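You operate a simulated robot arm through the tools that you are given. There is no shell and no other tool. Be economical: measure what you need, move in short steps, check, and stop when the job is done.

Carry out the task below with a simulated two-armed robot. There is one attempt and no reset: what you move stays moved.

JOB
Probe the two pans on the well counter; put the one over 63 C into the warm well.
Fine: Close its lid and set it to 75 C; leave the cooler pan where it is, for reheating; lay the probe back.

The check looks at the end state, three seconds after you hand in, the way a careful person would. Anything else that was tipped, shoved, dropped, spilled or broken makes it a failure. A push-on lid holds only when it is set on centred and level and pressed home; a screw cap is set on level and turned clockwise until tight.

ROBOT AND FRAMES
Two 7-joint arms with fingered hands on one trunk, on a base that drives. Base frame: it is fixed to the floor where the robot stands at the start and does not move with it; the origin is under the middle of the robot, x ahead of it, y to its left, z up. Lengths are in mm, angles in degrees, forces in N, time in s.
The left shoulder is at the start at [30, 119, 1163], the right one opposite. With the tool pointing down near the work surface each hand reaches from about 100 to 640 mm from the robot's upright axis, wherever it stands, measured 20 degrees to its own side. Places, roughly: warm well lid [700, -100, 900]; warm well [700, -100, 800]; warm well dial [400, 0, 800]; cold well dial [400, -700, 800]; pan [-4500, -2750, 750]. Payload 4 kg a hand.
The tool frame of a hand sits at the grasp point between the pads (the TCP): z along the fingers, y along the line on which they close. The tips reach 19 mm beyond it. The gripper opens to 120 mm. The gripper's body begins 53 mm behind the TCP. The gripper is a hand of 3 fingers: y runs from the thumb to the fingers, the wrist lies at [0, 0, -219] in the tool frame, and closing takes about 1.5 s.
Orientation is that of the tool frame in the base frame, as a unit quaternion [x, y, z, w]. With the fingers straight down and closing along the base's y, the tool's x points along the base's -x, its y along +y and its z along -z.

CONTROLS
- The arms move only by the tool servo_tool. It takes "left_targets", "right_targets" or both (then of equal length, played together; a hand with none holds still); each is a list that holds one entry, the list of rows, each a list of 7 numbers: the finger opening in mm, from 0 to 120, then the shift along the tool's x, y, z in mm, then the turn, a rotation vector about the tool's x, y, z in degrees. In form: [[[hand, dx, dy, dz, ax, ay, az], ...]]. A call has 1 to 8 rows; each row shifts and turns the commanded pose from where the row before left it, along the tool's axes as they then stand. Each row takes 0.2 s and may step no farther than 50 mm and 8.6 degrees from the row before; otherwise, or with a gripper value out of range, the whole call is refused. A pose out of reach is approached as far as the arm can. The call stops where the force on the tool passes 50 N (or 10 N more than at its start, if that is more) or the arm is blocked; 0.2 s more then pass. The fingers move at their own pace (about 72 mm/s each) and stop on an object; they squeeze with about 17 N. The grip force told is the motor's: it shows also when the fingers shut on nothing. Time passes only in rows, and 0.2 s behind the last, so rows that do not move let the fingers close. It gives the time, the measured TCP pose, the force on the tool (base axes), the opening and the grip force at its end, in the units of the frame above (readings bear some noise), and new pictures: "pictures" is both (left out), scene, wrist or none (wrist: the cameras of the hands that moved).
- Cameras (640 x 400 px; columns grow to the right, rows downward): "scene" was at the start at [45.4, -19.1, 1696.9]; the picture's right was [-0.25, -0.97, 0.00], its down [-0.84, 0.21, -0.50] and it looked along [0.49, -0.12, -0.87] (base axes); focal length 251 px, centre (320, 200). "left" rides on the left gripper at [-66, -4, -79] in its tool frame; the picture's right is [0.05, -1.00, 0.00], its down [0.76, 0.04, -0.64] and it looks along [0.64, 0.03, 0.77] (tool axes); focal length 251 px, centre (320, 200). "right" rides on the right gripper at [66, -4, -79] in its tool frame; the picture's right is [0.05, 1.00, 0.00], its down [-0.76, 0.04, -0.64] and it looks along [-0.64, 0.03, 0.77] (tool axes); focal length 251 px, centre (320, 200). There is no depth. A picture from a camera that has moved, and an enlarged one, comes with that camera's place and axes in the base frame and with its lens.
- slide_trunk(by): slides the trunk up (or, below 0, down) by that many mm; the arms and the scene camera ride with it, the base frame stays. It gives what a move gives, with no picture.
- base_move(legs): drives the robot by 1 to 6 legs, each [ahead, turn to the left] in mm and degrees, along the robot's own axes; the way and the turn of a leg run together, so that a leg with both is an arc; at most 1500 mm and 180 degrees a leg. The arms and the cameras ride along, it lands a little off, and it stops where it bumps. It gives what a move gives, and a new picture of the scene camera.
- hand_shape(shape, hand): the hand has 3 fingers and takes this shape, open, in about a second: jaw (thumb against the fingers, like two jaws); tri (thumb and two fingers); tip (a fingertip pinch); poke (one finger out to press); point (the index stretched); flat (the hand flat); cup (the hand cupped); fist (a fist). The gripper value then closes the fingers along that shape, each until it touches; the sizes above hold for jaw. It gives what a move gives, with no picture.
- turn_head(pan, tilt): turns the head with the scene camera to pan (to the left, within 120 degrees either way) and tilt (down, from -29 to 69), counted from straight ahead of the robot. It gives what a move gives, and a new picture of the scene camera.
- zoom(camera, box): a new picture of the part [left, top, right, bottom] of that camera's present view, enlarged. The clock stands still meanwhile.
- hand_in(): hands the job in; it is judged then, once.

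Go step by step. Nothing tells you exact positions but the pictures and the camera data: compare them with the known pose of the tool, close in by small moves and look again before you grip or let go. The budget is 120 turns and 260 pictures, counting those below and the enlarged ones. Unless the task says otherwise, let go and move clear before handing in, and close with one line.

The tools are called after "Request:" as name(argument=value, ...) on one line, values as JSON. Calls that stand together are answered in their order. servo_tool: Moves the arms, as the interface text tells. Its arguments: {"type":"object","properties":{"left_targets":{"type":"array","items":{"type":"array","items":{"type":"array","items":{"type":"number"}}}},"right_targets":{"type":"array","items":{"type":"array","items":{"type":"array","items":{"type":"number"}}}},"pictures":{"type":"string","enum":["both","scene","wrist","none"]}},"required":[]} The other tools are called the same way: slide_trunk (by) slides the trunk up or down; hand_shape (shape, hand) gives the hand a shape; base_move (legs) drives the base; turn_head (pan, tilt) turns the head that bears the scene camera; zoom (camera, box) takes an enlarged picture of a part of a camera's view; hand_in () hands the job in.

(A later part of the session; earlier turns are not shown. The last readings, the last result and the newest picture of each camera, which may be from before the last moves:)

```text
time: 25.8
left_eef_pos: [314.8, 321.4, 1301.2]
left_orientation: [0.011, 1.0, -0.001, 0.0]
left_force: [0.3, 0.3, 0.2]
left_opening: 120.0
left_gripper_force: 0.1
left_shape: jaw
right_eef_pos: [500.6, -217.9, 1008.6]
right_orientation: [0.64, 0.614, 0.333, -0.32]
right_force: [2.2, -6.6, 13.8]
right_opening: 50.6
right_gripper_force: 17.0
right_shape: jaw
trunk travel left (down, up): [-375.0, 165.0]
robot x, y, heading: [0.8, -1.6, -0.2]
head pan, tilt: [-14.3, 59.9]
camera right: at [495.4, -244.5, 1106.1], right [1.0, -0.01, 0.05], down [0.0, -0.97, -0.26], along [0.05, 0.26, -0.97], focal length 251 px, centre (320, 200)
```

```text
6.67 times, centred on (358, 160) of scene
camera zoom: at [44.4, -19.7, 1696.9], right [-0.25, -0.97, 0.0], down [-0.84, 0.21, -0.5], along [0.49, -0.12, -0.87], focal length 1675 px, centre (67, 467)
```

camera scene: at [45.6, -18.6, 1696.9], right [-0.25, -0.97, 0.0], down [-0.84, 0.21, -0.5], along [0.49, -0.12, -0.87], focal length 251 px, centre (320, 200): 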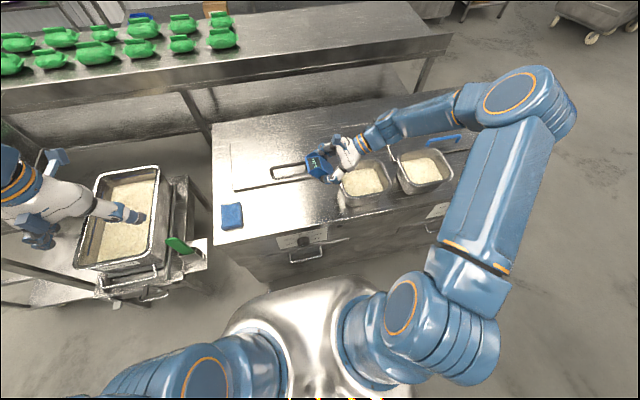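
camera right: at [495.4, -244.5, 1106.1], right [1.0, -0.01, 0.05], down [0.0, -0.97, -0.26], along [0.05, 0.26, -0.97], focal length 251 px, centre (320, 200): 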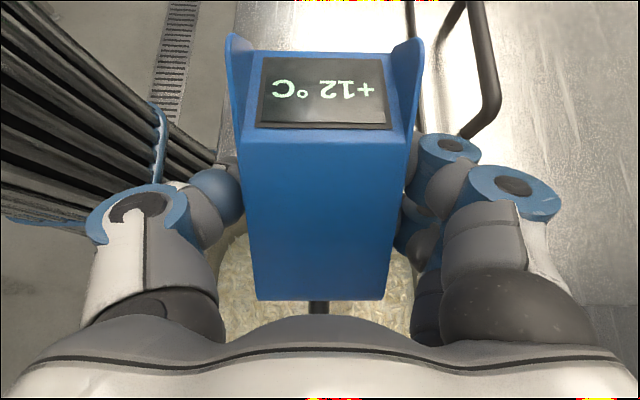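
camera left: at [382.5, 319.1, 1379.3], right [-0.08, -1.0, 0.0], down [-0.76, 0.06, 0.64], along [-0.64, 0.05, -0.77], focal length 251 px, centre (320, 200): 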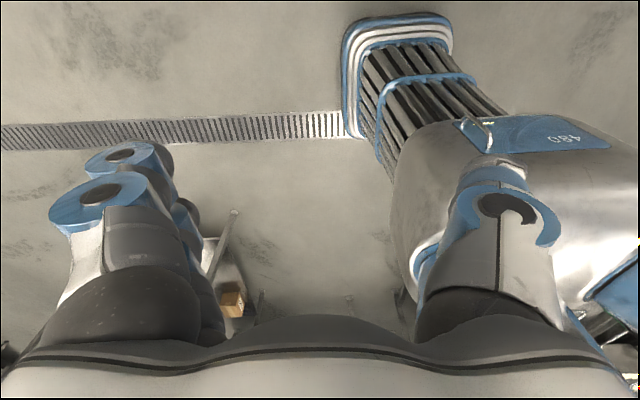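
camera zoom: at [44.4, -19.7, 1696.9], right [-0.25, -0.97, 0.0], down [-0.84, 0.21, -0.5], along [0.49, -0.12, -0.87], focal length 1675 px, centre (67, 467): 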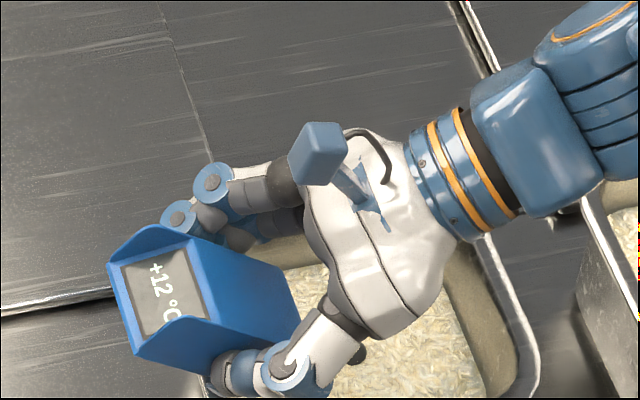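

Contact gave a brief "--" and then +12 again; possibly a true reading, so I need the second pan to compare. Lifting out straight up now.

Request:
servo_tool(right_targets=[[[40, 20, 0, -14, 0, 0, 0], [40, 33, 0, -23, 0, 0, 0], [40, 33, 0, -23, 0, 0, 0], [40, 33, 0, -23, 0, 0, 0], [40, 0, 0, 0, 0, 0, 0]]], pictures="wrist")

Request:
zoom(camera="scene", box=[290, 120, 450, 220])

```text
time: 27.0
left_eef_pos: [318.3, 321.9, 1301.1]
left_orientation: [0.01, 1.0, 0.0, -0.001]
left_force: [0.6, -0.5, 0.1]
left_opening: 119.8
left_gripper_force: 0.1
left_shape: jaw
right_eef_pos: [500.1, -220.4, 1150.6]
right_orientation: [0.641, 0.613, 0.333, -0.32]
right_force: [-0.3, -0.3, -1.0]
right_opening: 50.6
right_gripper_force: 18.0
right_shape: jaw
trunk travel left (down, up): [-375.0, 165.0]
robot x, y, heading: [-1.0, -0.2, -0.3]
head pan, tilt: [-14.3, 59.9]
camera right: at [495.3, -246.6, 1248.7], right [1.0, -0.01, 0.04], down [0.0, -0.97, -0.26], along [0.04, 0.26, -0.97], focal length 251 px, centre (320, 200)
```

right: 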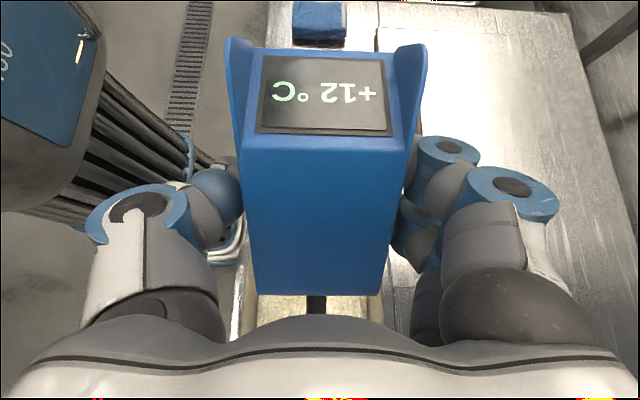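

```text
4.00 times, centred on (370, 170) of scene
camera zoom: at [46.5, -19.6, 1696.8], right [-0.25, -0.97, 0.0], down [-0.84, 0.21, -0.5], along [0.48, -0.12, -0.87], focal length 1005 px, centre (120, 320)
```

zoom: 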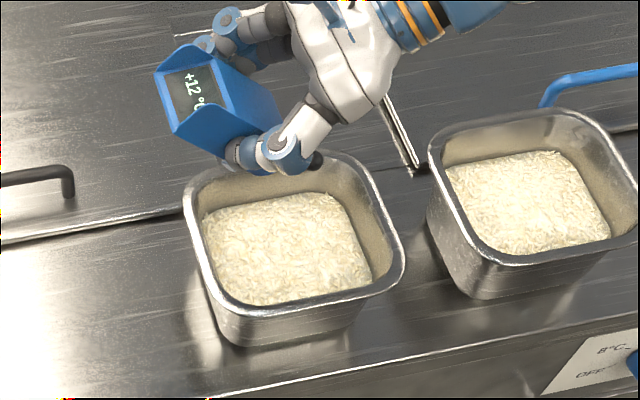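

The ball tip seems only to rest on the surface. I'll tilt the stem steeper (15° more) and try again with a firmer, more axial push.

Request:
servo_tool(right_targets=[[[40, 0, 0, 0, 0, 7.5, 0], [40, 0, 0, 0, 0, 7.5, 0], [40, -37.6, 0, 13.7, 0, 0, 0], [40, -37.6, 0, 13.7, 0, 0, 0], [40, -23.5, 0, 8.6, 0, 0, 0], [40, 0, 0, 0, 0, 0, 0]]], pictures="wrist")

Request:
zoom(camera="scene", box=[310, 130, 406, 190])

```text
time: 28.4
left_eef_pos: [317.0, 322.1, 1301.0]
left_orientation: [0.011, 1.0, 0.0, 0.0]
left_force: [0.0, 0.3, 0.0]
left_opening: 119.8
left_gripper_force: 0.1
left_shape: jaw
right_eef_pos: [503.8, -217.5, 1046.7]
right_orientation: [0.591, 0.568, 0.413, -0.397]
right_force: [0.0, -0.1, -0.7]
right_opening: 50.3
right_gripper_force: 16.7
right_shape: jaw
trunk travel left (down, up): [-375.0, 165.0]
robot x, y, heading: [2.6, -5.7, 0.1]
head pan, tilt: [-14.3, 59.9]
camera right: at [496.7, -268.9, 1134.1], right [1.0, -0.02, 0.05], down [0.01, -0.87, -0.5], along [0.06, 0.5, -0.87], focal length 251 px, centre (320, 200)
```

right: 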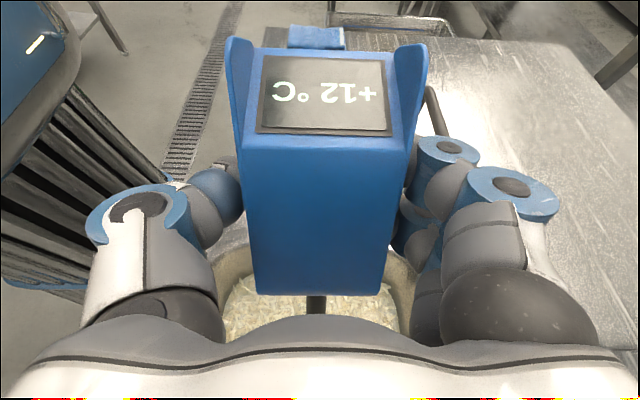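

```text
6.67 times, centred on (358, 160) of scene
camera zoom: at [45.6, -19.2, 1696.9], right [-0.25, -0.97, 0.0], down [-0.84, 0.21, -0.5], along [0.49, -0.12, -0.87], focal length 1675 px, centre (67, 467)
```

zoom: 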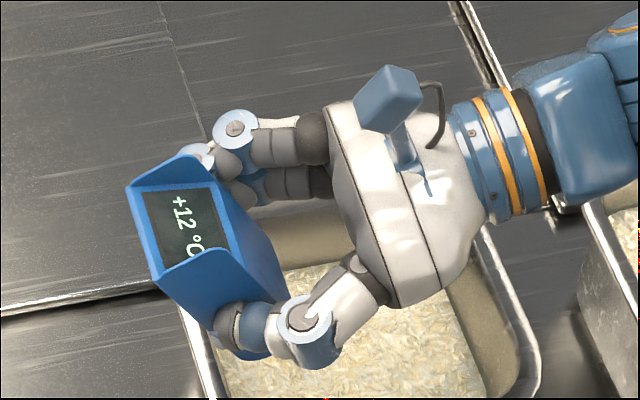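

Now lowering slowly into the food.

Request:
servo_tool(right_targets=[[[40, -14.1, 0, 5.1, 0, 0, 0], [40, -14.1, 0, 5.1, 0, 0, 0], [40, -4.7, 0, 1.7, 0, 0, 0], [40, 0, 0, 0, 0, 0, 0]]], pictures="wrist")

Request:
zoom(camera="scene", box=[310, 140, 406, 200])

```text
time: 29.4
left_eef_pos: [315.1, 321.1, 1301.6]
left_orientation: [0.011, 1.0, 0.0, 0.0]
left_force: [0.4, 0.2, 0.2]
left_opening: 120.0
left_gripper_force: 0.2
left_shape: jaw
right_eef_pos: [499.9, -217.8, 1011.4]
right_orientation: [0.591, 0.568, 0.414, -0.397]
right_force: [0.0, -6.3, 7.7]
right_opening: 50.6
right_gripper_force: 16.8
right_shape: jaw
trunk travel left (down, up): [-375.0, 165.0]
robot x, y, heading: [2.5, 2.2, 0.0]
head pan, tilt: [-14.3, 59.9]
camera right: at [494.7, -269.2, 1099.7], right [1.0, -0.02, 0.05], down [0.01, -0.87, -0.5], along [0.06, 0.5, -0.87], focal length 251 px, centre (320, 200)
```

right: 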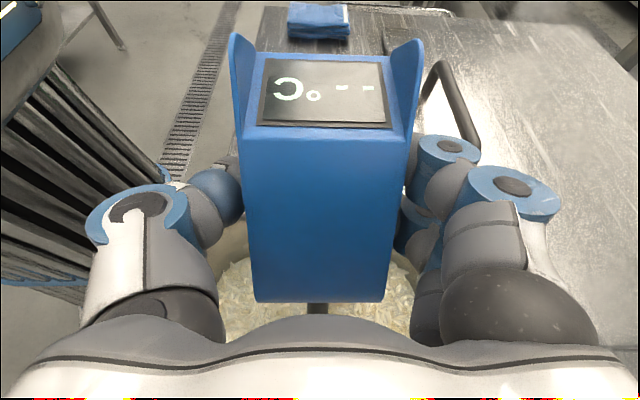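

```text
6.67 times, centred on (358, 170) of scene
camera zoom: at [44.6, -20.0, 1696.9], right [-0.25, -0.97, 0.0], down [-0.84, 0.21, -0.5], along [0.49, -0.12, -0.87], focal length 1675 px, centre (67, 400)
```

zoom: 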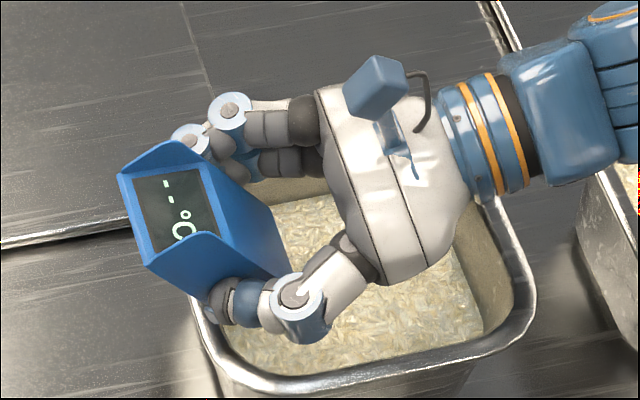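

Request:
servo_tool(right_targets=[[[40, 0, 0, 0, 0, 0, 0], [40, 0, 0, 0, 0, 0, 0], [40, 0, 0, 0, 0, 0, 0], [40, 0, 0, 0, 0, 0, 0], [40, 0, 0, 0, 0, 0, 0], [40, 0, 0, 0, 0, 0, 0], [40, 0, 0, 0, 0, 0, 0], [40, 0, 0, 0, 0, 0, 0]]], pictures="wrist")

```text
time: 31.2
left_eef_pos: [317.7, 320.6, 1302.0]
left_orientation: [0.011, 1.0, 0.0, 0.0]
left_force: [0.0, -0.1, -0.8]
left_opening: 119.8
left_gripper_force: 0.1
left_shape: jaw
right_eef_pos: [501.4, -217.2, 1010.7]
right_orientation: [0.591, 0.567, 0.414, -0.397]
right_force: [-0.3, -6.9, 9.5]
right_opening: 50.9
right_gripper_force: 16.8
right_shape: jaw
trunk travel left (down, up): [-375.0, 165.0]
robot x, y, heading: [-1.4, -1.2, -0.1]
head pan, tilt: [-14.3, 59.9]
camera right: at [494.8, -268.9, 1099.6], right [1.0, -0.02, 0.05], down [0.01, -0.87, -0.5], along [0.06, 0.5, -0.87], focal length 251 px, centre (320, 200)
```

right: 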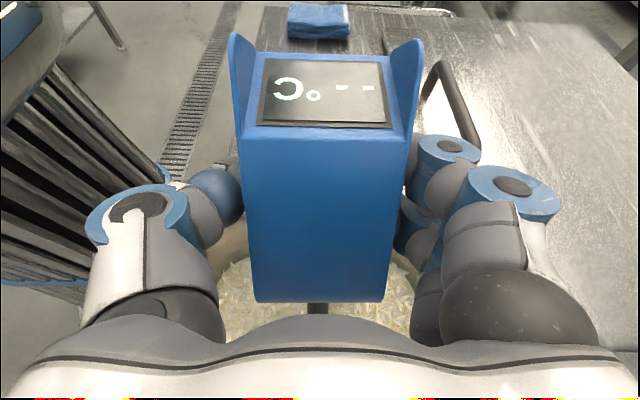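

Still measuring ("--"); keep holding.

Request:
servo_tool(right_targets=[[[40, 0, 0, 0, 0, 0, 0], [40, 0, 0, 0, 0, 0, 0], [40, 0, 0, 0, 0, 0, 0], [40, 0, 0, 0, 0, 0, 0], [40, 0, 0, 0, 0, 0, 0], [40, 0, 0, 0, 0, 0, 0], [40, 0, 0, 0, 0, 0, 0], [40, 0, 0, 0, 0, 0, 0]]], pictures="wrist")

```text
time: 33.0
left_eef_pos: [316.4, 320.9, 1301.6]
left_orientation: [0.011, 1.0, -0.001, 0.0]
left_force: [0.1, 0.0, 0.7]
left_opening: 120.1
left_gripper_force: 0.1
left_shape: jaw
right_eef_pos: [500.4, -217.7, 1012.4]
right_orientation: [0.591, 0.567, 0.414, -0.397]
right_force: [0.8, -6.8, 8.3]
right_opening: 50.5
right_gripper_force: 17.4
right_shape: jaw
trunk travel left (down, up): [-375.0, 165.0]
robot x, y, heading: [0.2, -2.1, 0.2]
head pan, tilt: [-14.3, 59.9]
camera right: at [494.8, -268.9, 1099.6], right [1.0, -0.02, 0.05], down [0.01, -0.87, -0.5], along [0.06, 0.5, -0.87], focal length 251 px, centre (320, 200)
```

right: 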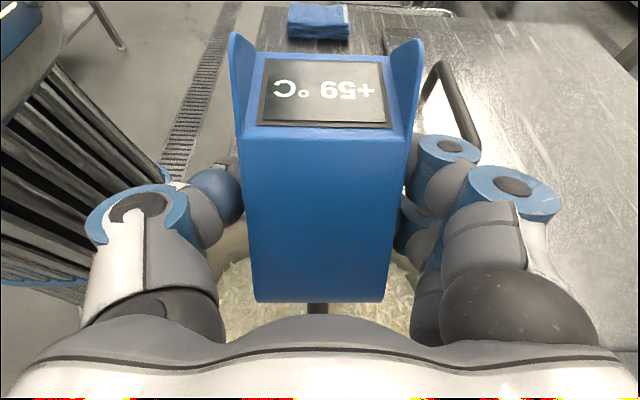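

A reading appeared; I'll read it carefully from the scene camera.

Request:
zoom(camera="scene", box=[324, 158, 356, 178])

Request:
zoom(camera="right", box=[250, 50, 410, 150])

```text
16.00 times, centred on (340, 168) of scene
camera zoom: at [44.7, -19.9, 1696.9], right [-0.25, -0.97, 0.0], down [-0.84, 0.21, -0.5], along [0.49, -0.12, -0.87], focal length 4021 px, centre (0, 712)
```

zoom: 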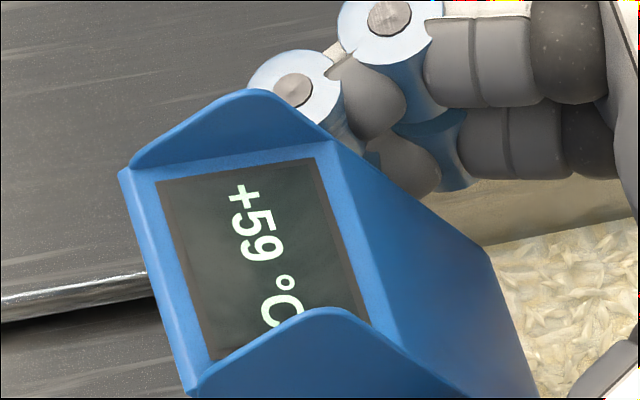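

```text
4.00 times, centred on (330, 100) of right
camera zoom: at [494.8, -268.9, 1099.6], right [1.0, -0.02, 0.05], down [0.01, -0.87, -0.5], along [0.06, 0.5, -0.87], focal length 1006 px, centre (280, 600)
```

zoom: 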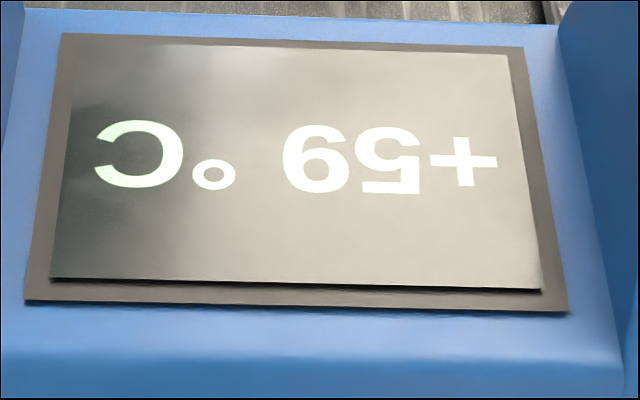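

Left pan reads +59 °C. I'll hold once more to be sure it has settled.

Request:
servo_tool(right_targets=[[[40, 0, 0, 0, 0, 0, 0], [40, 0, 0, 0, 0, 0, 0], [40, 0, 0, 0, 0, 0, 0], [40, 0, 0, 0, 0, 0, 0], [40, 0, 0, 0, 0, 0, 0], [40, 0, 0, 0, 0, 0, 0], [40, 0, 0, 0, 0, 0, 0], [40, 0, 0, 0, 0, 0, 0]]], pictures="wrist")

```text
time: 34.8
left_eef_pos: [316.8, 322.0, 1301.0]
left_orientation: [0.01, 1.0, -0.001, 0.0]
left_force: [-0.9, -0.2, 0.3]
left_opening: 120.2
left_gripper_force: 0.2
left_shape: jaw
right_eef_pos: [501.1, -216.8, 1012.4]
right_orientation: [0.592, 0.567, 0.414, -0.396]
right_force: [-0.8, -6.5, 8.2]
right_opening: 50.6
right_gripper_force: 17.2
right_shape: jaw
trunk travel left (down, up): [-375.0, 165.0]
robot x, y, heading: [1.5, -2.1, -0.1]
head pan, tilt: [-14.3, 59.9]
camera right: at [494.8, -268.9, 1099.6], right [1.0, -0.02, 0.05], down [0.01, -0.87, -0.5], along [0.06, 0.5, -0.87], focal length 251 px, centre (320, 200)
```

right: 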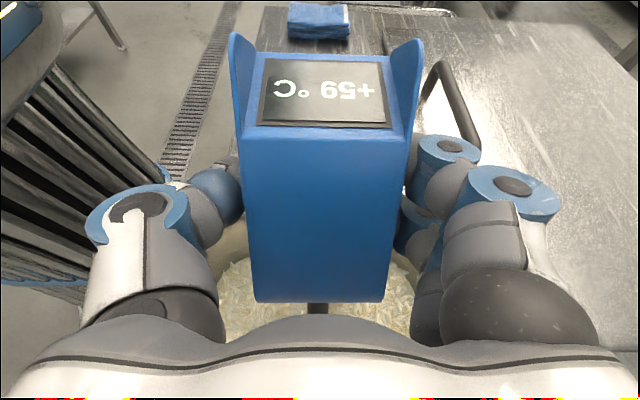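

Stable at 59 °C: the left pan is the cool one. Lift out, then drive to probe the right pan.

Request:
servo_tool(right_targets=[[[40, 19, 0, -7, 0, 0, 0], [40, 40, 0, -14.5, 0, 0, 0], [40, 40, 0, -14.5, 0, 0, 0], [40, 40, 0, -14.5, 0, 0, 0], [40, 0, 0, 0, 0, 0, 0]]], pictures="none")

Request:
base_move(legs=[[0, -80], [230, 0], [0, 80]])

```text
time: 36.0
left_eef_pos: [317.8, 321.6, 1301.9]
left_orientation: [0.012, 1.0, 0.0, -0.001]
left_force: [0.8, -0.3, -0.2]
left_opening: 119.9
left_gripper_force: 0.0
left_shape: jaw
right_eef_pos: [502.6, -214.8, 1163.5]
right_orientation: [0.591, 0.566, 0.414, -0.397]
right_force: [-0.3, -0.1, -2.4]
right_opening: 50.6
right_gripper_force: 17.5
right_shape: jaw
trunk travel left (down, up): [-375.0, 165.0]
robot x, y, heading: [-1.7, -2.6, 0.2]
head pan, tilt: [-14.3, 59.9]
```

```text
time: 38.4
left_eef_pos: [449.6, 19.2, 1301.3]
left_orientation: [0.375, 0.927, 0.001, -0.001]
left_force: [-0.4, -1.8, 0.0]
left_opening: 120.1
left_gripper_force: 0.1
left_shape: jaw
right_eef_pos: [221.7, -500.1, 1160.9]
right_orientation: [0.757, 0.311, 0.531, -0.219]
right_force: [-0.6, -0.5, -1.8]
right_opening: 50.1
right_gripper_force: 17.0
right_shape: jaw
trunk travel left (down, up): [-375.0, 165.0]
robot x, y, heading: [22.7, 36.2, -43.7]
head pan, tilt: [-14.3, 59.9]
stopped in leg 1: the robot was blocked; the commanded pose is now the measured one
camera scene: at [47.2, -14.6, 1696.7], right [-0.85, -0.53, 0.0], down [-0.46, 0.74, -0.5], along [0.27, -0.42, -0.87], focal length 251 px, centre (320, 200)
```

scene: 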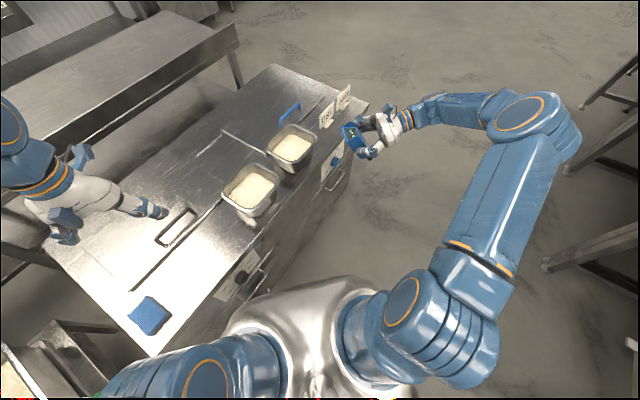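

The turn was blocked at -44°. I'll look around the base to find what it touched.

Request:
turn_head(pan=60, tilt=69)

Request:
turn_head(pan=120, tilt=60)

Request:
turn_head(pan=-110, tilt=60)

```text
time: 39.9
left_eef_pos: [451.0, 21.3, 1301.7]
left_orientation: [0.376, 0.927, -0.001, 0.001]
left_force: [-1.1, 0.2, -0.1]
left_opening: 119.8
left_gripper_force: 0.1
left_shape: jaw
right_eef_pos: [220.3, -496.8, 1161.8]
right_orientation: [0.757, 0.312, 0.531, -0.218]
right_force: [-0.3, 0.1, -1.1]
right_opening: 50.2
right_gripper_force: 16.6
right_shape: jaw
trunk travel left (down, up): [-375.0, 165.0]
robot x, y, heading: [27.6, 35.2, -43.6]
head pan, tilt: [60.0, 68.8]
camera scene: at [65.7, 61.7, 1687.4], right [0.28, -0.96, 0.0], down [-0.89, -0.26, -0.36], along [0.35, 0.1, -0.93], focal length 251 px, centre (320, 200)
```

scene: 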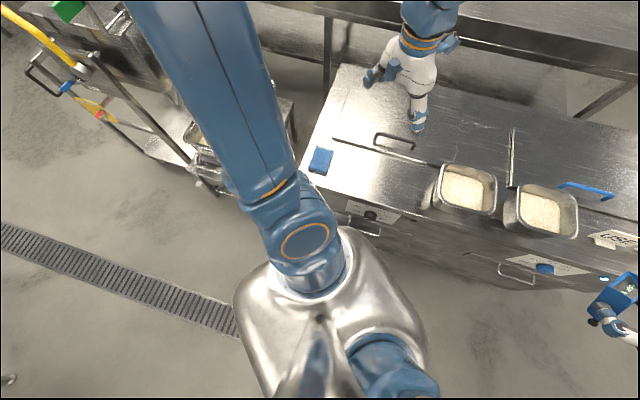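

```text
time: 41.2
left_eef_pos: [451.0, 21.1, 1300.4]
left_orientation: [0.376, 0.927, 0.0, 0.0]
left_force: [-0.7, -0.1, 0.0]
left_opening: 120.1
left_gripper_force: 0.1
left_shape: jaw
right_eef_pos: [220.0, -496.6, 1162.5]
right_orientation: [0.757, 0.313, 0.53, -0.219]
right_force: [0.4, 0.4, -1.5]
right_opening: 49.9
right_gripper_force: 17.3
right_shape: jaw
trunk travel left (down, up): [-375.0, 165.0]
robot x, y, heading: [26.3, 36.6, -43.7]
head pan, tilt: [120.0, 60.0]
camera scene: at [28.1, 110.8, 1696.8], right [0.97, -0.24, 0.0], down [-0.21, -0.84, -0.5], along [0.12, 0.49, -0.87], focal length 251 px, centre (320, 200)
```

scene: 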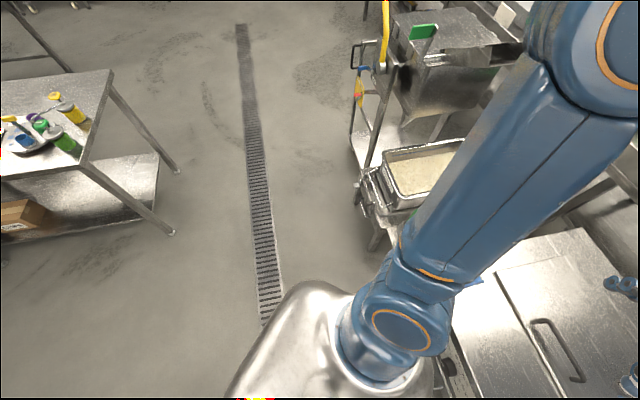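

```text
time: 44.4
left_eef_pos: [450.7, 22.1, 1301.3]
left_orientation: [0.375, 0.927, 0.0, 0.0]
left_force: [0.2, -0.1, 0.0]
left_opening: 120.0
left_gripper_force: 0.1
left_shape: jaw
right_eef_pos: [220.9, -497.2, 1162.3]
right_orientation: [0.757, 0.312, 0.531, -0.218]
right_force: [0.2, -0.5, -0.7]
right_opening: 49.9
right_gripper_force: 17.2
right_shape: jaw
trunk travel left (down, up): [-375.0, 165.0]
robot x, y, heading: [26.6, 35.8, -43.7]
head pan, tilt: [-110.0, 60.0]
camera scene: at [-47.5, 16.4, 1696.8], right [-0.44, 0.9, 0.0], down [0.78, 0.38, -0.5], along [-0.45, -0.22, -0.87], focal length 251 px, centre (320, 200)
```

scene: 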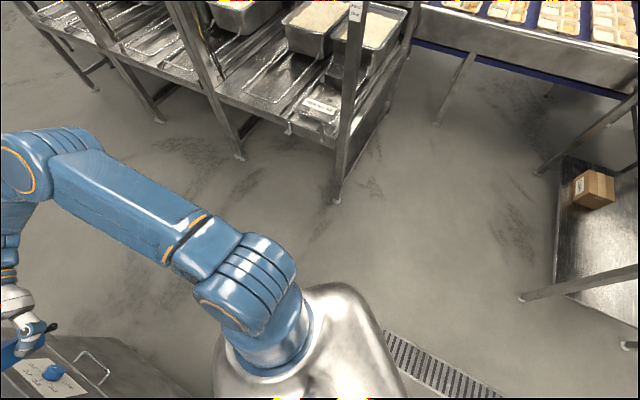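

Only the counter front is close; a base corner touched it while turning. I'll back away first, then turn, shift right and come back in, leaving clearance.

Request:
base_move(legs=[[-200, 0], [0, -46], [430, 0], [0, 90]])

Request:
turn_head(pan=0, tilt=50)

```text
time: 47.7
left_eef_pos: [216.0, -99.1, 1302.0]
left_orientation: [0.65, 0.76, 0.002, 0.0]
left_force: [-0.5, -0.6, -0.2]
left_opening: 120.0
left_gripper_force: 0.1
left_shape: jaw
right_eef_pos: [-279.5, -374.7, 1163.0]
right_orientation: [0.816, 0.056, 0.574, -0.038]
right_force: [-0.7, 0.3, -1.0]
right_opening: 49.8
right_gripper_force: 17.3
right_shape: jaw
trunk travel left (down, up): [-375.0, 165.0]
robot x, y, heading: [-76.7, 177.2, -81.8]
head pan, tilt: [-110.0, 60.0]
stopped in leg 2: the robot was blocked; the commanded pose is now the measured one
camera scene: at [-147.0, 205.6, 1696.8], right [0.21, 0.98, 0.0], down [0.85, -0.18, -0.5], along [-0.49, 0.1, -0.87], focal length 251 px, centre (320, 200)
```

scene: 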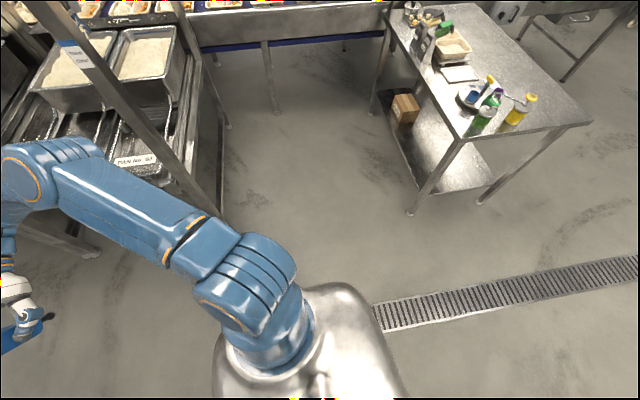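

```text
time: 49.6
left_eef_pos: [215.8, -97.0, 1301.4]
left_orientation: [0.65, 0.76, 0.002, -0.001]
left_force: [-0.4, 0.0, -0.9]
left_opening: 119.9
left_gripper_force: 0.0
left_shape: jaw
right_eef_pos: [-279.1, -373.4, 1165.4]
right_orientation: [0.816, 0.056, 0.573, -0.038]
right_force: [-0.3, -0.2, -1.9]
right_opening: 50.0
right_gripper_force: 16.2
right_shape: jaw
trunk travel left (down, up): [-375.0, 165.0]
robot x, y, heading: [-78.8, 178.4, -82.0]
head pan, tilt: [0.0, 50.0]
camera scene: at [-69.5, 118.0, 1709.3], right [-0.99, -0.14, 0.0], down [-0.11, 0.76, -0.64], along [0.09, -0.64, -0.77], focal length 251 px, centre (320, 200)
```

scene: 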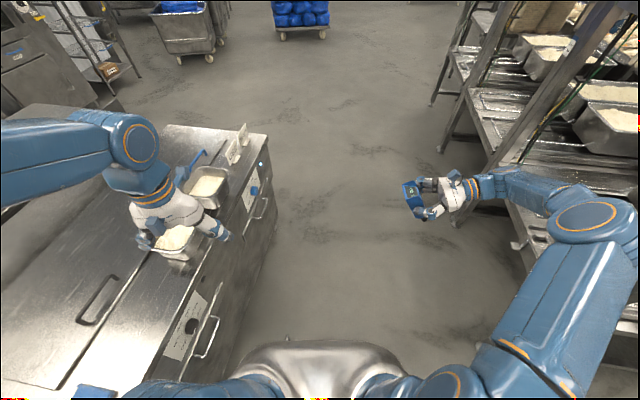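

Blocked again while turning. I'll inspect the base surroundings with the left wrist camera and looking behind.

Request:
zoom(camera="left", box=[0, 0, 640, 400])

Request:
turn_head(pan=90, tilt=69)

```text
1.00 times, centred on (320, 200) of left
camera zoom: at [222.9, -162.8, 1379.5], right [-0.99, -0.1, 0.0], down [-0.08, 0.76, 0.64], along [-0.07, 0.64, -0.76], focal length 251 px, centre (320, 200)
```

zoom: 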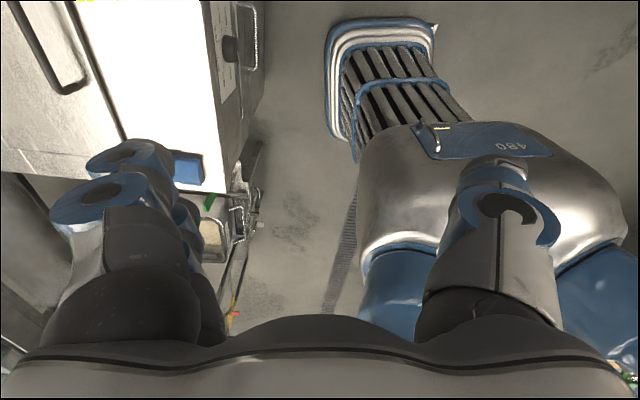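

```text
time: 51.2
left_eef_pos: [216.7, -96.7, 1302.1]
left_orientation: [0.649, 0.761, 0.001, 0.0]
left_force: [-0.3, -0.1, 0.0]
left_opening: 119.7
left_gripper_force: 0.0
left_shape: jaw
right_eef_pos: [-279.1, -373.2, 1163.3]
right_orientation: [0.816, 0.056, 0.574, -0.038]
right_force: [0.5, 0.1, -1.5]
right_opening: 49.8
right_gripper_force: 17.0
right_shape: jaw
trunk travel left (down, up): [-375.0, 165.0]
robot x, y, heading: [-79.2, 175.1, -81.8]
head pan, tilt: [90.0, 68.8]
camera scene: at [-25.2, 201.8, 1687.4], right [0.14, -0.99, 0.0], down [-0.92, -0.13, -0.36], along [0.36, 0.05, -0.93], focal length 251 px, centre (320, 200)
```

scene: 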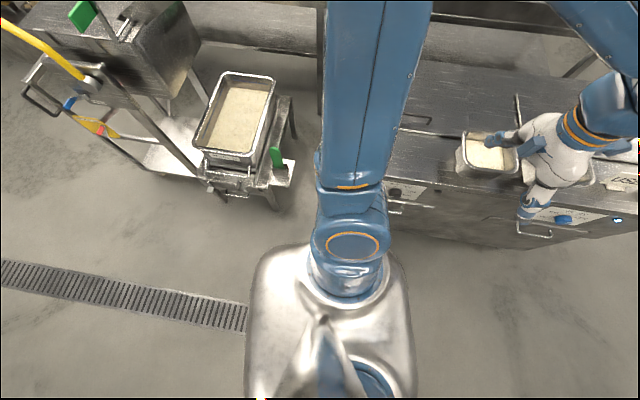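

There's clear space around the base; I'll go on in smaller pieces: drive ahead on the present heading.

Request:
base_move(legs=[[400, 0]])

```text
time: 53.7
left_eef_pos: [276.5, -493.4, 1299.6]
left_orientation: [0.646, 0.763, 0.001, 0.0]
left_force: [-0.2, -0.2, -0.5]
left_opening: 119.8
left_gripper_force: 0.1
left_shape: jaw
right_eef_pos: [-215.7, -773.1, 1163.2]
right_orientation: [0.816, 0.06, 0.574, -0.041]
right_force: [0.0, 0.2, -1.2]
right_opening: 49.6
right_gripper_force: 17.4
right_shape: jaw
trunk travel left (down, up): [-375.0, 165.0]
robot x, y, heading: [-19.3, -223.6, -81.3]
head pan, tilt: [90.0, 68.8]
camera scene: at [32.7, -195.7, 1687.4], right [0.15, -0.99, 0.0], down [-0.92, -0.14, -0.36], along [0.36, 0.06, -0.93], focal length 251 px, centre (320, 200)
```

scene: 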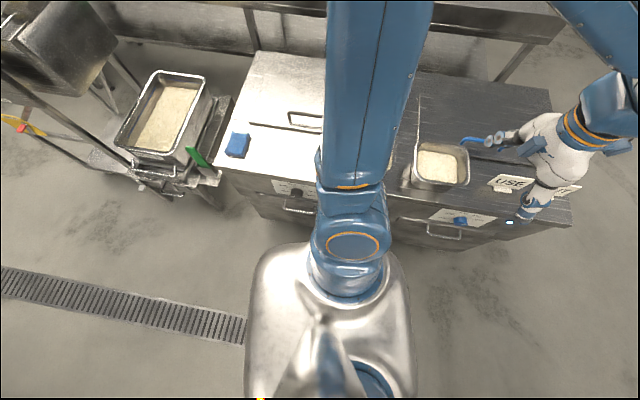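

Driving works. Now turn back toward the counter in two steps.

Request:
base_move(legs=[[0, 40], [0, 41]])

```text
time: 55.9
left_eef_pos: [382.5, -259.6, 1302.0]
left_orientation: [0.369, 0.93, 0.001, -0.001]
left_force: [-0.2, 0.1, -0.5]
left_opening: 120.1
left_gripper_force: 0.1
left_shape: jaw
right_eef_pos: [158.4, -781.5, 1163.5]
right_orientation: [0.756, 0.316, 0.529, -0.221]
right_force: [0.7, -0.3, -0.5]
right_opening: 49.2
right_gripper_force: 16.4
right_shape: jaw
trunk travel left (down, up): [-375.0, 165.0]
robot x, y, heading: [-48.9, -252.3, -42.9]
head pan, tilt: [90.0, 68.8]
stopped in leg 1: the robot was blocked; the commanded pose is now the measured one
camera scene: at [-23.3, -199.8, 1687.4], right [0.73, -0.68, 0.0], down [-0.64, -0.68, -0.36], along [0.25, 0.27, -0.93], focal length 251 px, centre (320, 200)
```

scene: 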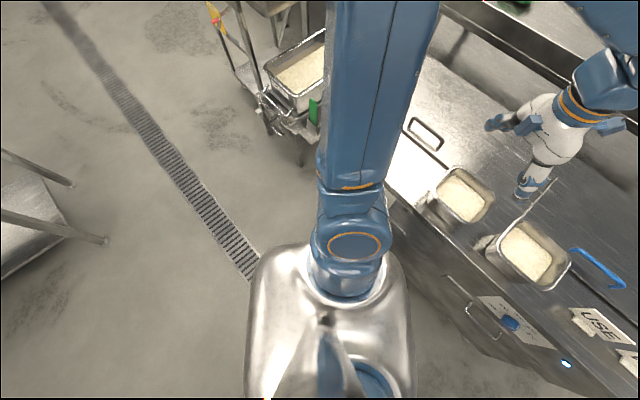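

In-place turns just stall short of ~40° (nothing is near). I'll use smaller turns.

Request:
base_move(legs=[[0, 22], [0, 22]])

Request:
turn_head(pan=-14, tilt=60)

```text
time: 58.6
left_eef_pos: [287.7, 22.6, 1299.9]
left_orientation: [0.02, 1.0, 0.001, -0.002]
left_force: [0.6, 0.0, 0.0]
left_opening: 119.9
left_gripper_force: 0.1
left_shape: jaw
right_eef_pos: [461.3, -518.3, 1163.4]
right_orientation: [0.598, 0.56, 0.419, -0.392]
right_force: [0.4, 0.6, -0.7]
right_opening: 48.8
right_gripper_force: 16.9
right_shape: jaw
trunk travel left (down, up): [-375.0, 165.0]
robot x, y, heading: [-47.9, -297.3, -1.0]
head pan, tilt: [90.0, 68.8]
stopped in leg 2: the robot was blocked; the commanded pose is now the measured one
camera scene: at [-63.8, -243.5, 1687.4], right [1.0, -0.02, 0.0], down [-0.02, -0.93, -0.36], along [0.01, 0.36, -0.93], focal length 251 px, centre (320, 200)
```

scene: 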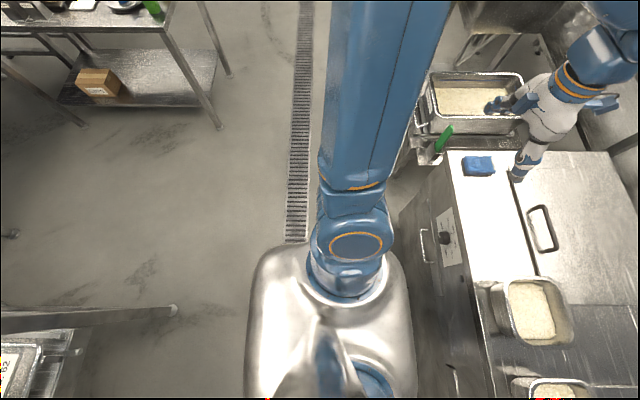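

```text
time: 60.4
left_eef_pos: [285.1, 21.6, 1301.3]
left_orientation: [0.021, 1.0, 0.001, -0.001]
left_force: [-0.4, 0.5, -0.1]
left_opening: 120.2
left_gripper_force: 0.0
left_shape: jaw
right_eef_pos: [459.4, -519.1, 1164.0]
right_orientation: [0.597, 0.56, 0.42, -0.392]
right_force: [-0.3, 0.9, -0.6]
right_opening: 48.9
right_gripper_force: 17.6
right_shape: jaw
trunk travel left (down, up): [-375.0, 165.0]
robot x, y, heading: [-51.4, -299.9, -1.3]
head pan, tilt: [-14.0, 60.0]
camera scene: at [-2.0, -318.1, 1696.8], right [-0.26, -0.97, 0.0], down [-0.84, 0.23, -0.5], along [0.48, -0.13, -0.87], focal length 251 px, centre (320, 200)
```

scene: 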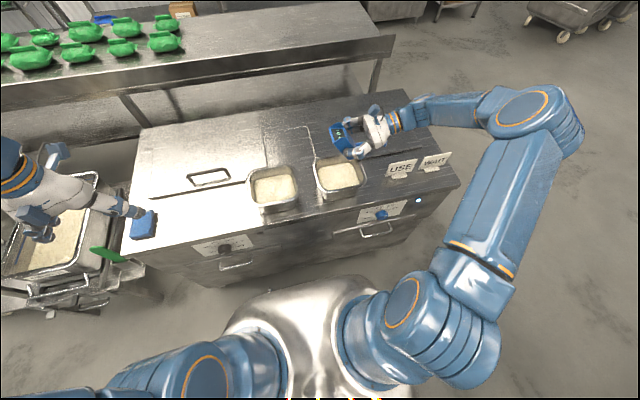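

Robot now at [-50, -300], facing the counter; right pan rice centre near [500, -533]. I'll move the stem over it and lower partway.

Request:
servo_tool(right_targets=[[[40, 8, 20, 22.5, 0, 0, 0], [40, 8, 20, 22.5, 0, 0, 0], [40, -36.5, 0, 13.2, 0, 0, 0], [40, -36.5, 0, 13.2, 0, 0, 0], [40, -36.5, 0, 13.2, 0, 0, 0], [40, 0, 0, 0, 0, 0, 0]]], pictures="wrist")

Request:
zoom(camera="scene", box=[280, 120, 400, 195])

```text
time: 61.8
left_eef_pos: [285.6, 22.9, 1300.8]
left_orientation: [0.02, 1.0, 0.001, -0.001]
left_force: [0.1, 0.2, 0.1]
left_opening: 120.1
left_gripper_force: 0.0
left_shape: jaw
right_eef_pos: [502.5, -477.8, 1046.0]
right_orientation: [0.597, 0.56, 0.42, -0.392]
right_force: [-0.3, 1.0, -0.8]
right_opening: 48.9
right_gripper_force: 16.7
right_shape: jaw
trunk travel left (down, up): [-375.0, 165.0]
robot x, y, heading: [-50.0, -298.4, -1.2]
head pan, tilt: [-14.0, 60.0]
camera right: at [494.3, -527.6, 1133.3], right [1.0, -0.04, 0.05], down [-0.01, -0.87, -0.5], along [0.07, 0.5, -0.87], focal length 251 px, centre (320, 200)
```

right: 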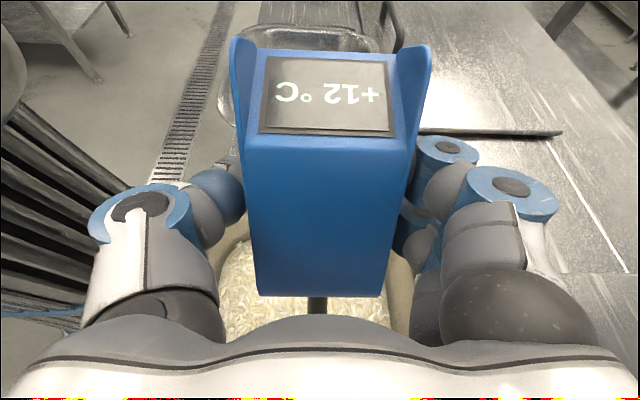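

```text
5.33 times, centred on (340, 158) of scene
camera zoom: at [-2.4, -317.7, 1696.8], right [-0.26, -0.97, 0.0], down [-0.84, 0.23, -0.5], along [0.48, -0.13, -0.87], focal length 1340 px, centre (213, 427)
```

zoom: 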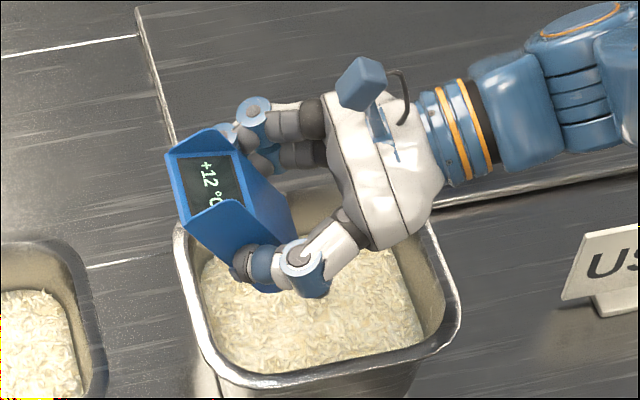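

Positioned like in the left pan; lowering to contact and holding for the reading.

Request:
servo_tool(right_targets=[[[40, -14.1, 0, 5.1, 0, 0, 0], [40, -14.1, 0, 5.1, 0, 0, 0], [40, -6, 0, 2.2, 0, 0, 0], [40, 0, 0, 0, 0, 0, 0], [40, 0, 0, 0, 0, 0, 0], [40, 0, 0, 0, 0, 0, 0], [40, 0, 0, 0, 0, 0, 0]]], pictures="wrist")

Request:
servo_tool(right_targets=[[[40, 0, 0, 0, 0, 0, 0], [40, 0, 0, 0, 0, 0, 0], [40, 0, 0, 0, 0, 0, 0], [40, 0, 0, 0, 0, 0, 0], [40, 0, 0, 0, 0, 0, 0], [40, 0, 0, 0, 0, 0, 0], [40, 0, 0, 0, 0, 0, 0], [40, 0, 0, 0, 0, 0, 0]]], pictures="none")

Request:
servo_tool(right_targets=[[[40, 0, 0, 0, 0, 0, 0], [40, 0, 0, 0, 0, 0, 0], [40, 0, 0, 0, 0, 0, 0], [40, 0, 0, 0, 0, 0, 0], [40, 0, 0, 0, 0, 0, 0], [40, 0, 0, 0, 0, 0, 0], [40, 0, 0, 0, 0, 0, 0], [40, 0, 0, 0, 0, 0, 0]]], pictures="wrist")

```text
time: 63.4
left_eef_pos: [285.4, 22.1, 1301.8]
left_orientation: [0.021, 1.0, 0.0, -0.001]
left_force: [0.2, 0.5, -0.7]
left_opening: 120.0
left_gripper_force: 0.0
left_shape: jaw
right_eef_pos: [502.4, -474.5, 1010.8]
right_orientation: [0.597, 0.56, 0.42, -0.393]
right_force: [-0.8, -0.3, -0.4]
right_opening: 49.2
right_gripper_force: 17.6
right_shape: jaw
trunk travel left (down, up): [-375.0, 165.0]
robot x, y, heading: [-47.3, -298.7, -1.0]
head pan, tilt: [-14.0, 60.0]
camera right: at [495.5, -525.9, 1097.9], right [1.0, -0.04, 0.05], down [-0.01, -0.87, -0.5], along [0.07, 0.5, -0.86], focal length 251 px, centre (320, 200)
```

right: 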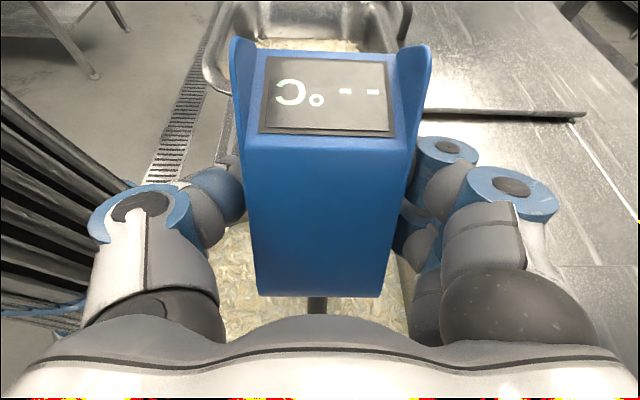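

```text
time: 65.2
left_eef_pos: [286.3, 22.5, 1302.5]
left_orientation: [0.02, 1.0, 0.001, -0.002]
left_force: [-0.2, -0.2, 0.5]
left_opening: 119.9
left_gripper_force: 0.2
left_shape: jaw
right_eef_pos: [502.4, -474.0, 1010.2]
right_orientation: [0.597, 0.56, 0.42, -0.393]
right_force: [0.2, 0.0, -1.0]
right_opening: 49.1
right_gripper_force: 16.8
right_shape: jaw
trunk travel left (down, up): [-375.0, 165.0]
robot x, y, heading: [-47.4, -301.6, -1.2]
head pan, tilt: [-14.0, 60.0]
```

```text
time: 67.0
left_eef_pos: [286.4, 23.0, 1301.7]
left_orientation: [0.02, 1.0, 0.001, -0.001]
left_force: [0.7, -0.7, 0.1]
left_opening: 119.7
left_gripper_force: 0.0
left_shape: jaw
right_eef_pos: [502.7, -474.9, 1011.3]
right_orientation: [0.597, 0.56, 0.42, -0.392]
right_force: [0.6, -0.2, -0.4]
right_opening: 49.0
right_gripper_force: 16.5
right_shape: jaw
trunk travel left (down, up): [-375.0, 165.0]
robot x, y, heading: [-46.8, -302.6, -0.9]
head pan, tilt: [-14.0, 60.0]
camera right: at [495.5, -525.9, 1097.9], right [1.0, -0.04, 0.05], down [-0.01, -0.87, -0.5], along [0.07, 0.5, -0.86], focal length 251 px, centre (320, 200)
```

right: 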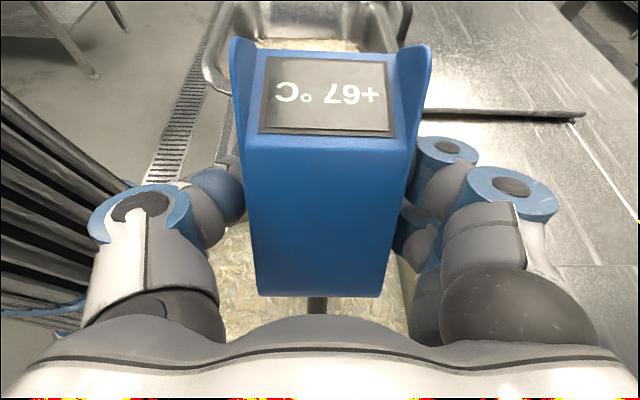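

Right pan reads +67 °C: it goes into the warm well. Lift the probe out and drive back left to lay it down.

Request:
zoom(camera="right", box=[250, 50, 410, 150])

Request:
servo_tool(right_targets=[[[40, 19, 0, -7, 0, 0, 0], [40, 40, 0, -14.5, 0, 0, 0], [40, 40, 0, -14.5, 0, 0, 0], [40, 40, 0, -14.5, 0, 0, 0], [40, 0, -40, 0, 0, 0, 0], [40, 0, -40, 0, 0, 0, 0], [40, 0, -40, 0, 0, 0, 0], [40, 0, 0, 0, 0, 0, 0]]], pictures="none")

Request:
base_move(legs=[[0, -20], [0, -20], [-450, 0], [0, 20], [0, 20]])

```text
4.00 times, centred on (330, 100) of right
camera zoom: at [495.5, -525.9, 1097.9], right [1.0, -0.04, 0.05], down [-0.01, -0.87, -0.5], along [0.07, 0.5, -0.86], focal length 1006 px, centre (280, 600)
```

zoom: 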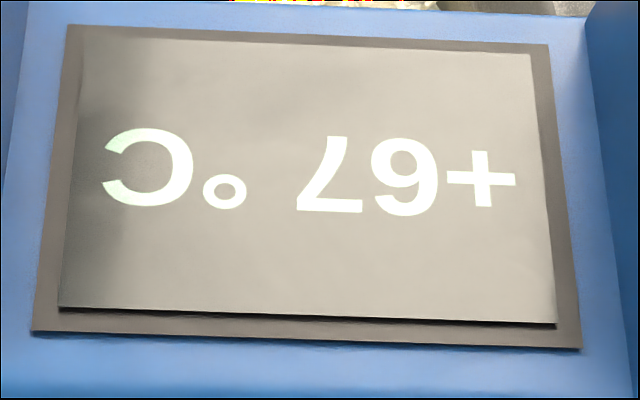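

```text
time: 68.8
left_eef_pos: [285.8, 21.1, 1301.2]
left_orientation: [0.02, 1.0, 0.0, -0.001]
left_force: [0.5, 0.8, 0.3]
left_opening: 120.0
left_gripper_force: 0.1
left_shape: jaw
right_eef_pos: [383.5, -468.8, 1156.8]
right_orientation: [0.597, 0.561, 0.419, -0.393]
right_force: [0.4, 0.1, -0.9]
right_opening: 49.0
right_gripper_force: 17.2
right_shape: jaw
trunk travel left (down, up): [-375.0, 165.0]
robot x, y, heading: [-46.2, -299.4, -1.5]
head pan, tilt: [-14.0, 60.0]
```

```text
time: 75.8
left_eef_pos: [-66.4, 315.4, 1300.8]
left_orientation: [0.005, 1.0, 0.001, 0.0]
left_force: [-0.1, -0.2, 0.2]
left_opening: 120.2
left_gripper_force: 0.0
left_shape: jaw
right_eef_pos: [45.1, -172.4, 1157.1]
right_orientation: [0.589, 0.569, 0.414, -0.398]
right_force: [0.1, 0.1, -1.0]
right_opening: 48.7
right_gripper_force: 17.5
right_shape: jaw
trunk travel left (down, up): [-375.0, 165.0]
robot x, y, heading: [-390.7, -42.0, 0.6]
head pan, tilt: [-14.0, 60.0]
camera scene: at [-344.3, -56.2, 1696.8], right [-0.23, -0.97, 0.0], down [-0.84, 0.2, -0.5], along [0.49, -0.12, -0.87], focal length 251 px, centre (320, 200)
```

scene: 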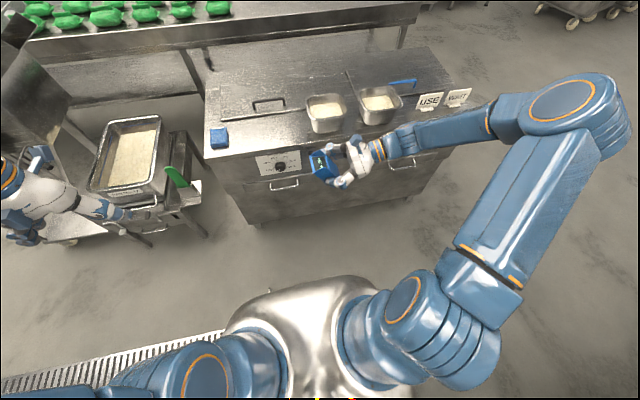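

20° turns work cleanly. Drive forward 390 to the original standing place.

Request:
base_move(legs=[[390, 0]])

Request:
servo_tool(right_targets=[[[40, 0, 0, 0, 0, -8.5, 0], [40, 0, 0, 0, 0, -8.5, 0], [40, 0, 0, 0, 0, -8.5, 0], [40, 0, 0, 0, 0, -8.5, 0], [40, 0, 0, 0, 0, -8.5, 0], [40, 0, 0, 0, 0, -8.5, 0], [40, 0, 0, 0, 0, -7, 0], [40, 0, 0, 0, 0, 0, 0]]], pictures="both")

```text
time: 78.3
left_eef_pos: [336.8, 318.0, 1300.6]
left_orientation: [0.007, 1.0, 0.001, 0.0]
left_force: [-0.6, -0.3, 0.2]
left_opening: 119.9
left_gripper_force: 0.1
left_shape: jaw
right_eef_pos: [445.7, -172.0, 1157.4]
right_orientation: [0.589, 0.568, 0.414, -0.399]
right_force: [0.2, -0.1, -0.3]
right_opening: 48.8
right_gripper_force: 17.1
right_shape: jaw
trunk travel left (down, up): [-375.0, 165.0]
robot x, y, heading: [9.6, -37.2, -0.0]
head pan, tilt: [-14.0, 60.0]
camera scene: at [58.0, -52.9, 1696.8], right [-0.24, -0.97, 0.0], down [-0.84, 0.21, -0.5], along [0.48, -0.12, -0.87], focal length 251 px, centre (320, 200)
```

scene: 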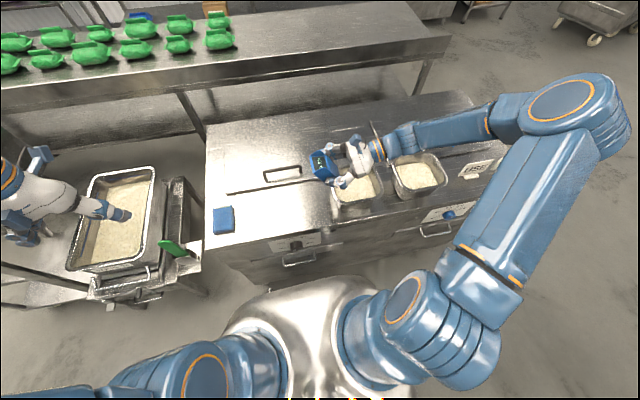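

```text
time: 80.1
left_eef_pos: [336.0, 315.9, 1301.1]
left_orientation: [0.009, 1.0, 0.001, -0.001]
left_force: [0.0, 0.1, -0.3]
left_opening: 120.1
left_gripper_force: 0.1
left_shape: jaw
right_eef_pos: [446.0, -171.1, 1154.7]
right_orientation: [0.717, 0.69, 0.076, -0.071]
right_force: [0.3, 0.2, -0.3]
right_opening: 48.6
right_gripper_force: 18.0
right_shape: jaw
trunk travel left (down, up): [-375.0, 165.0]
robot x, y, heading: [11.2, -36.9, 0.3]
head pan, tilt: [-14.0, 60.0]
camera scene: at [57.5, -53.7, 1696.8], right [-0.24, -0.97, 0.0], down [-0.84, 0.21, -0.5], along [0.49, -0.12, -0.87], focal length 251 px, centre (320, 200)
camera right: at [443.5, -122.6, 1245.4], right [1.0, 0.01, 0.01], down [0.01, -0.88, 0.47], along [0.02, -0.47, -0.88], focal length 251 px, centre (320, 200)
```

scene: 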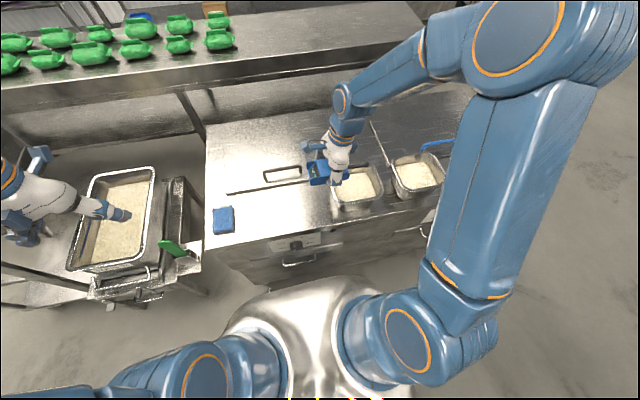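
right: 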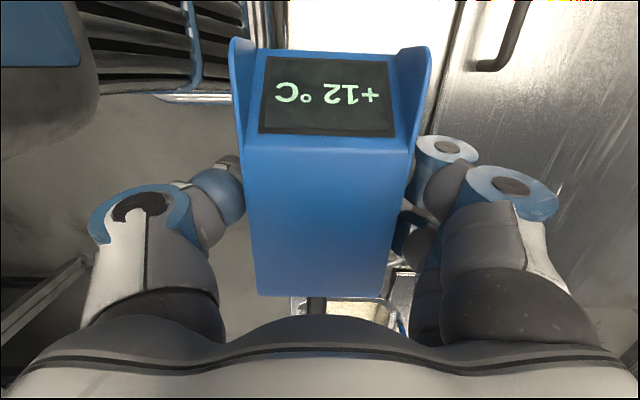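

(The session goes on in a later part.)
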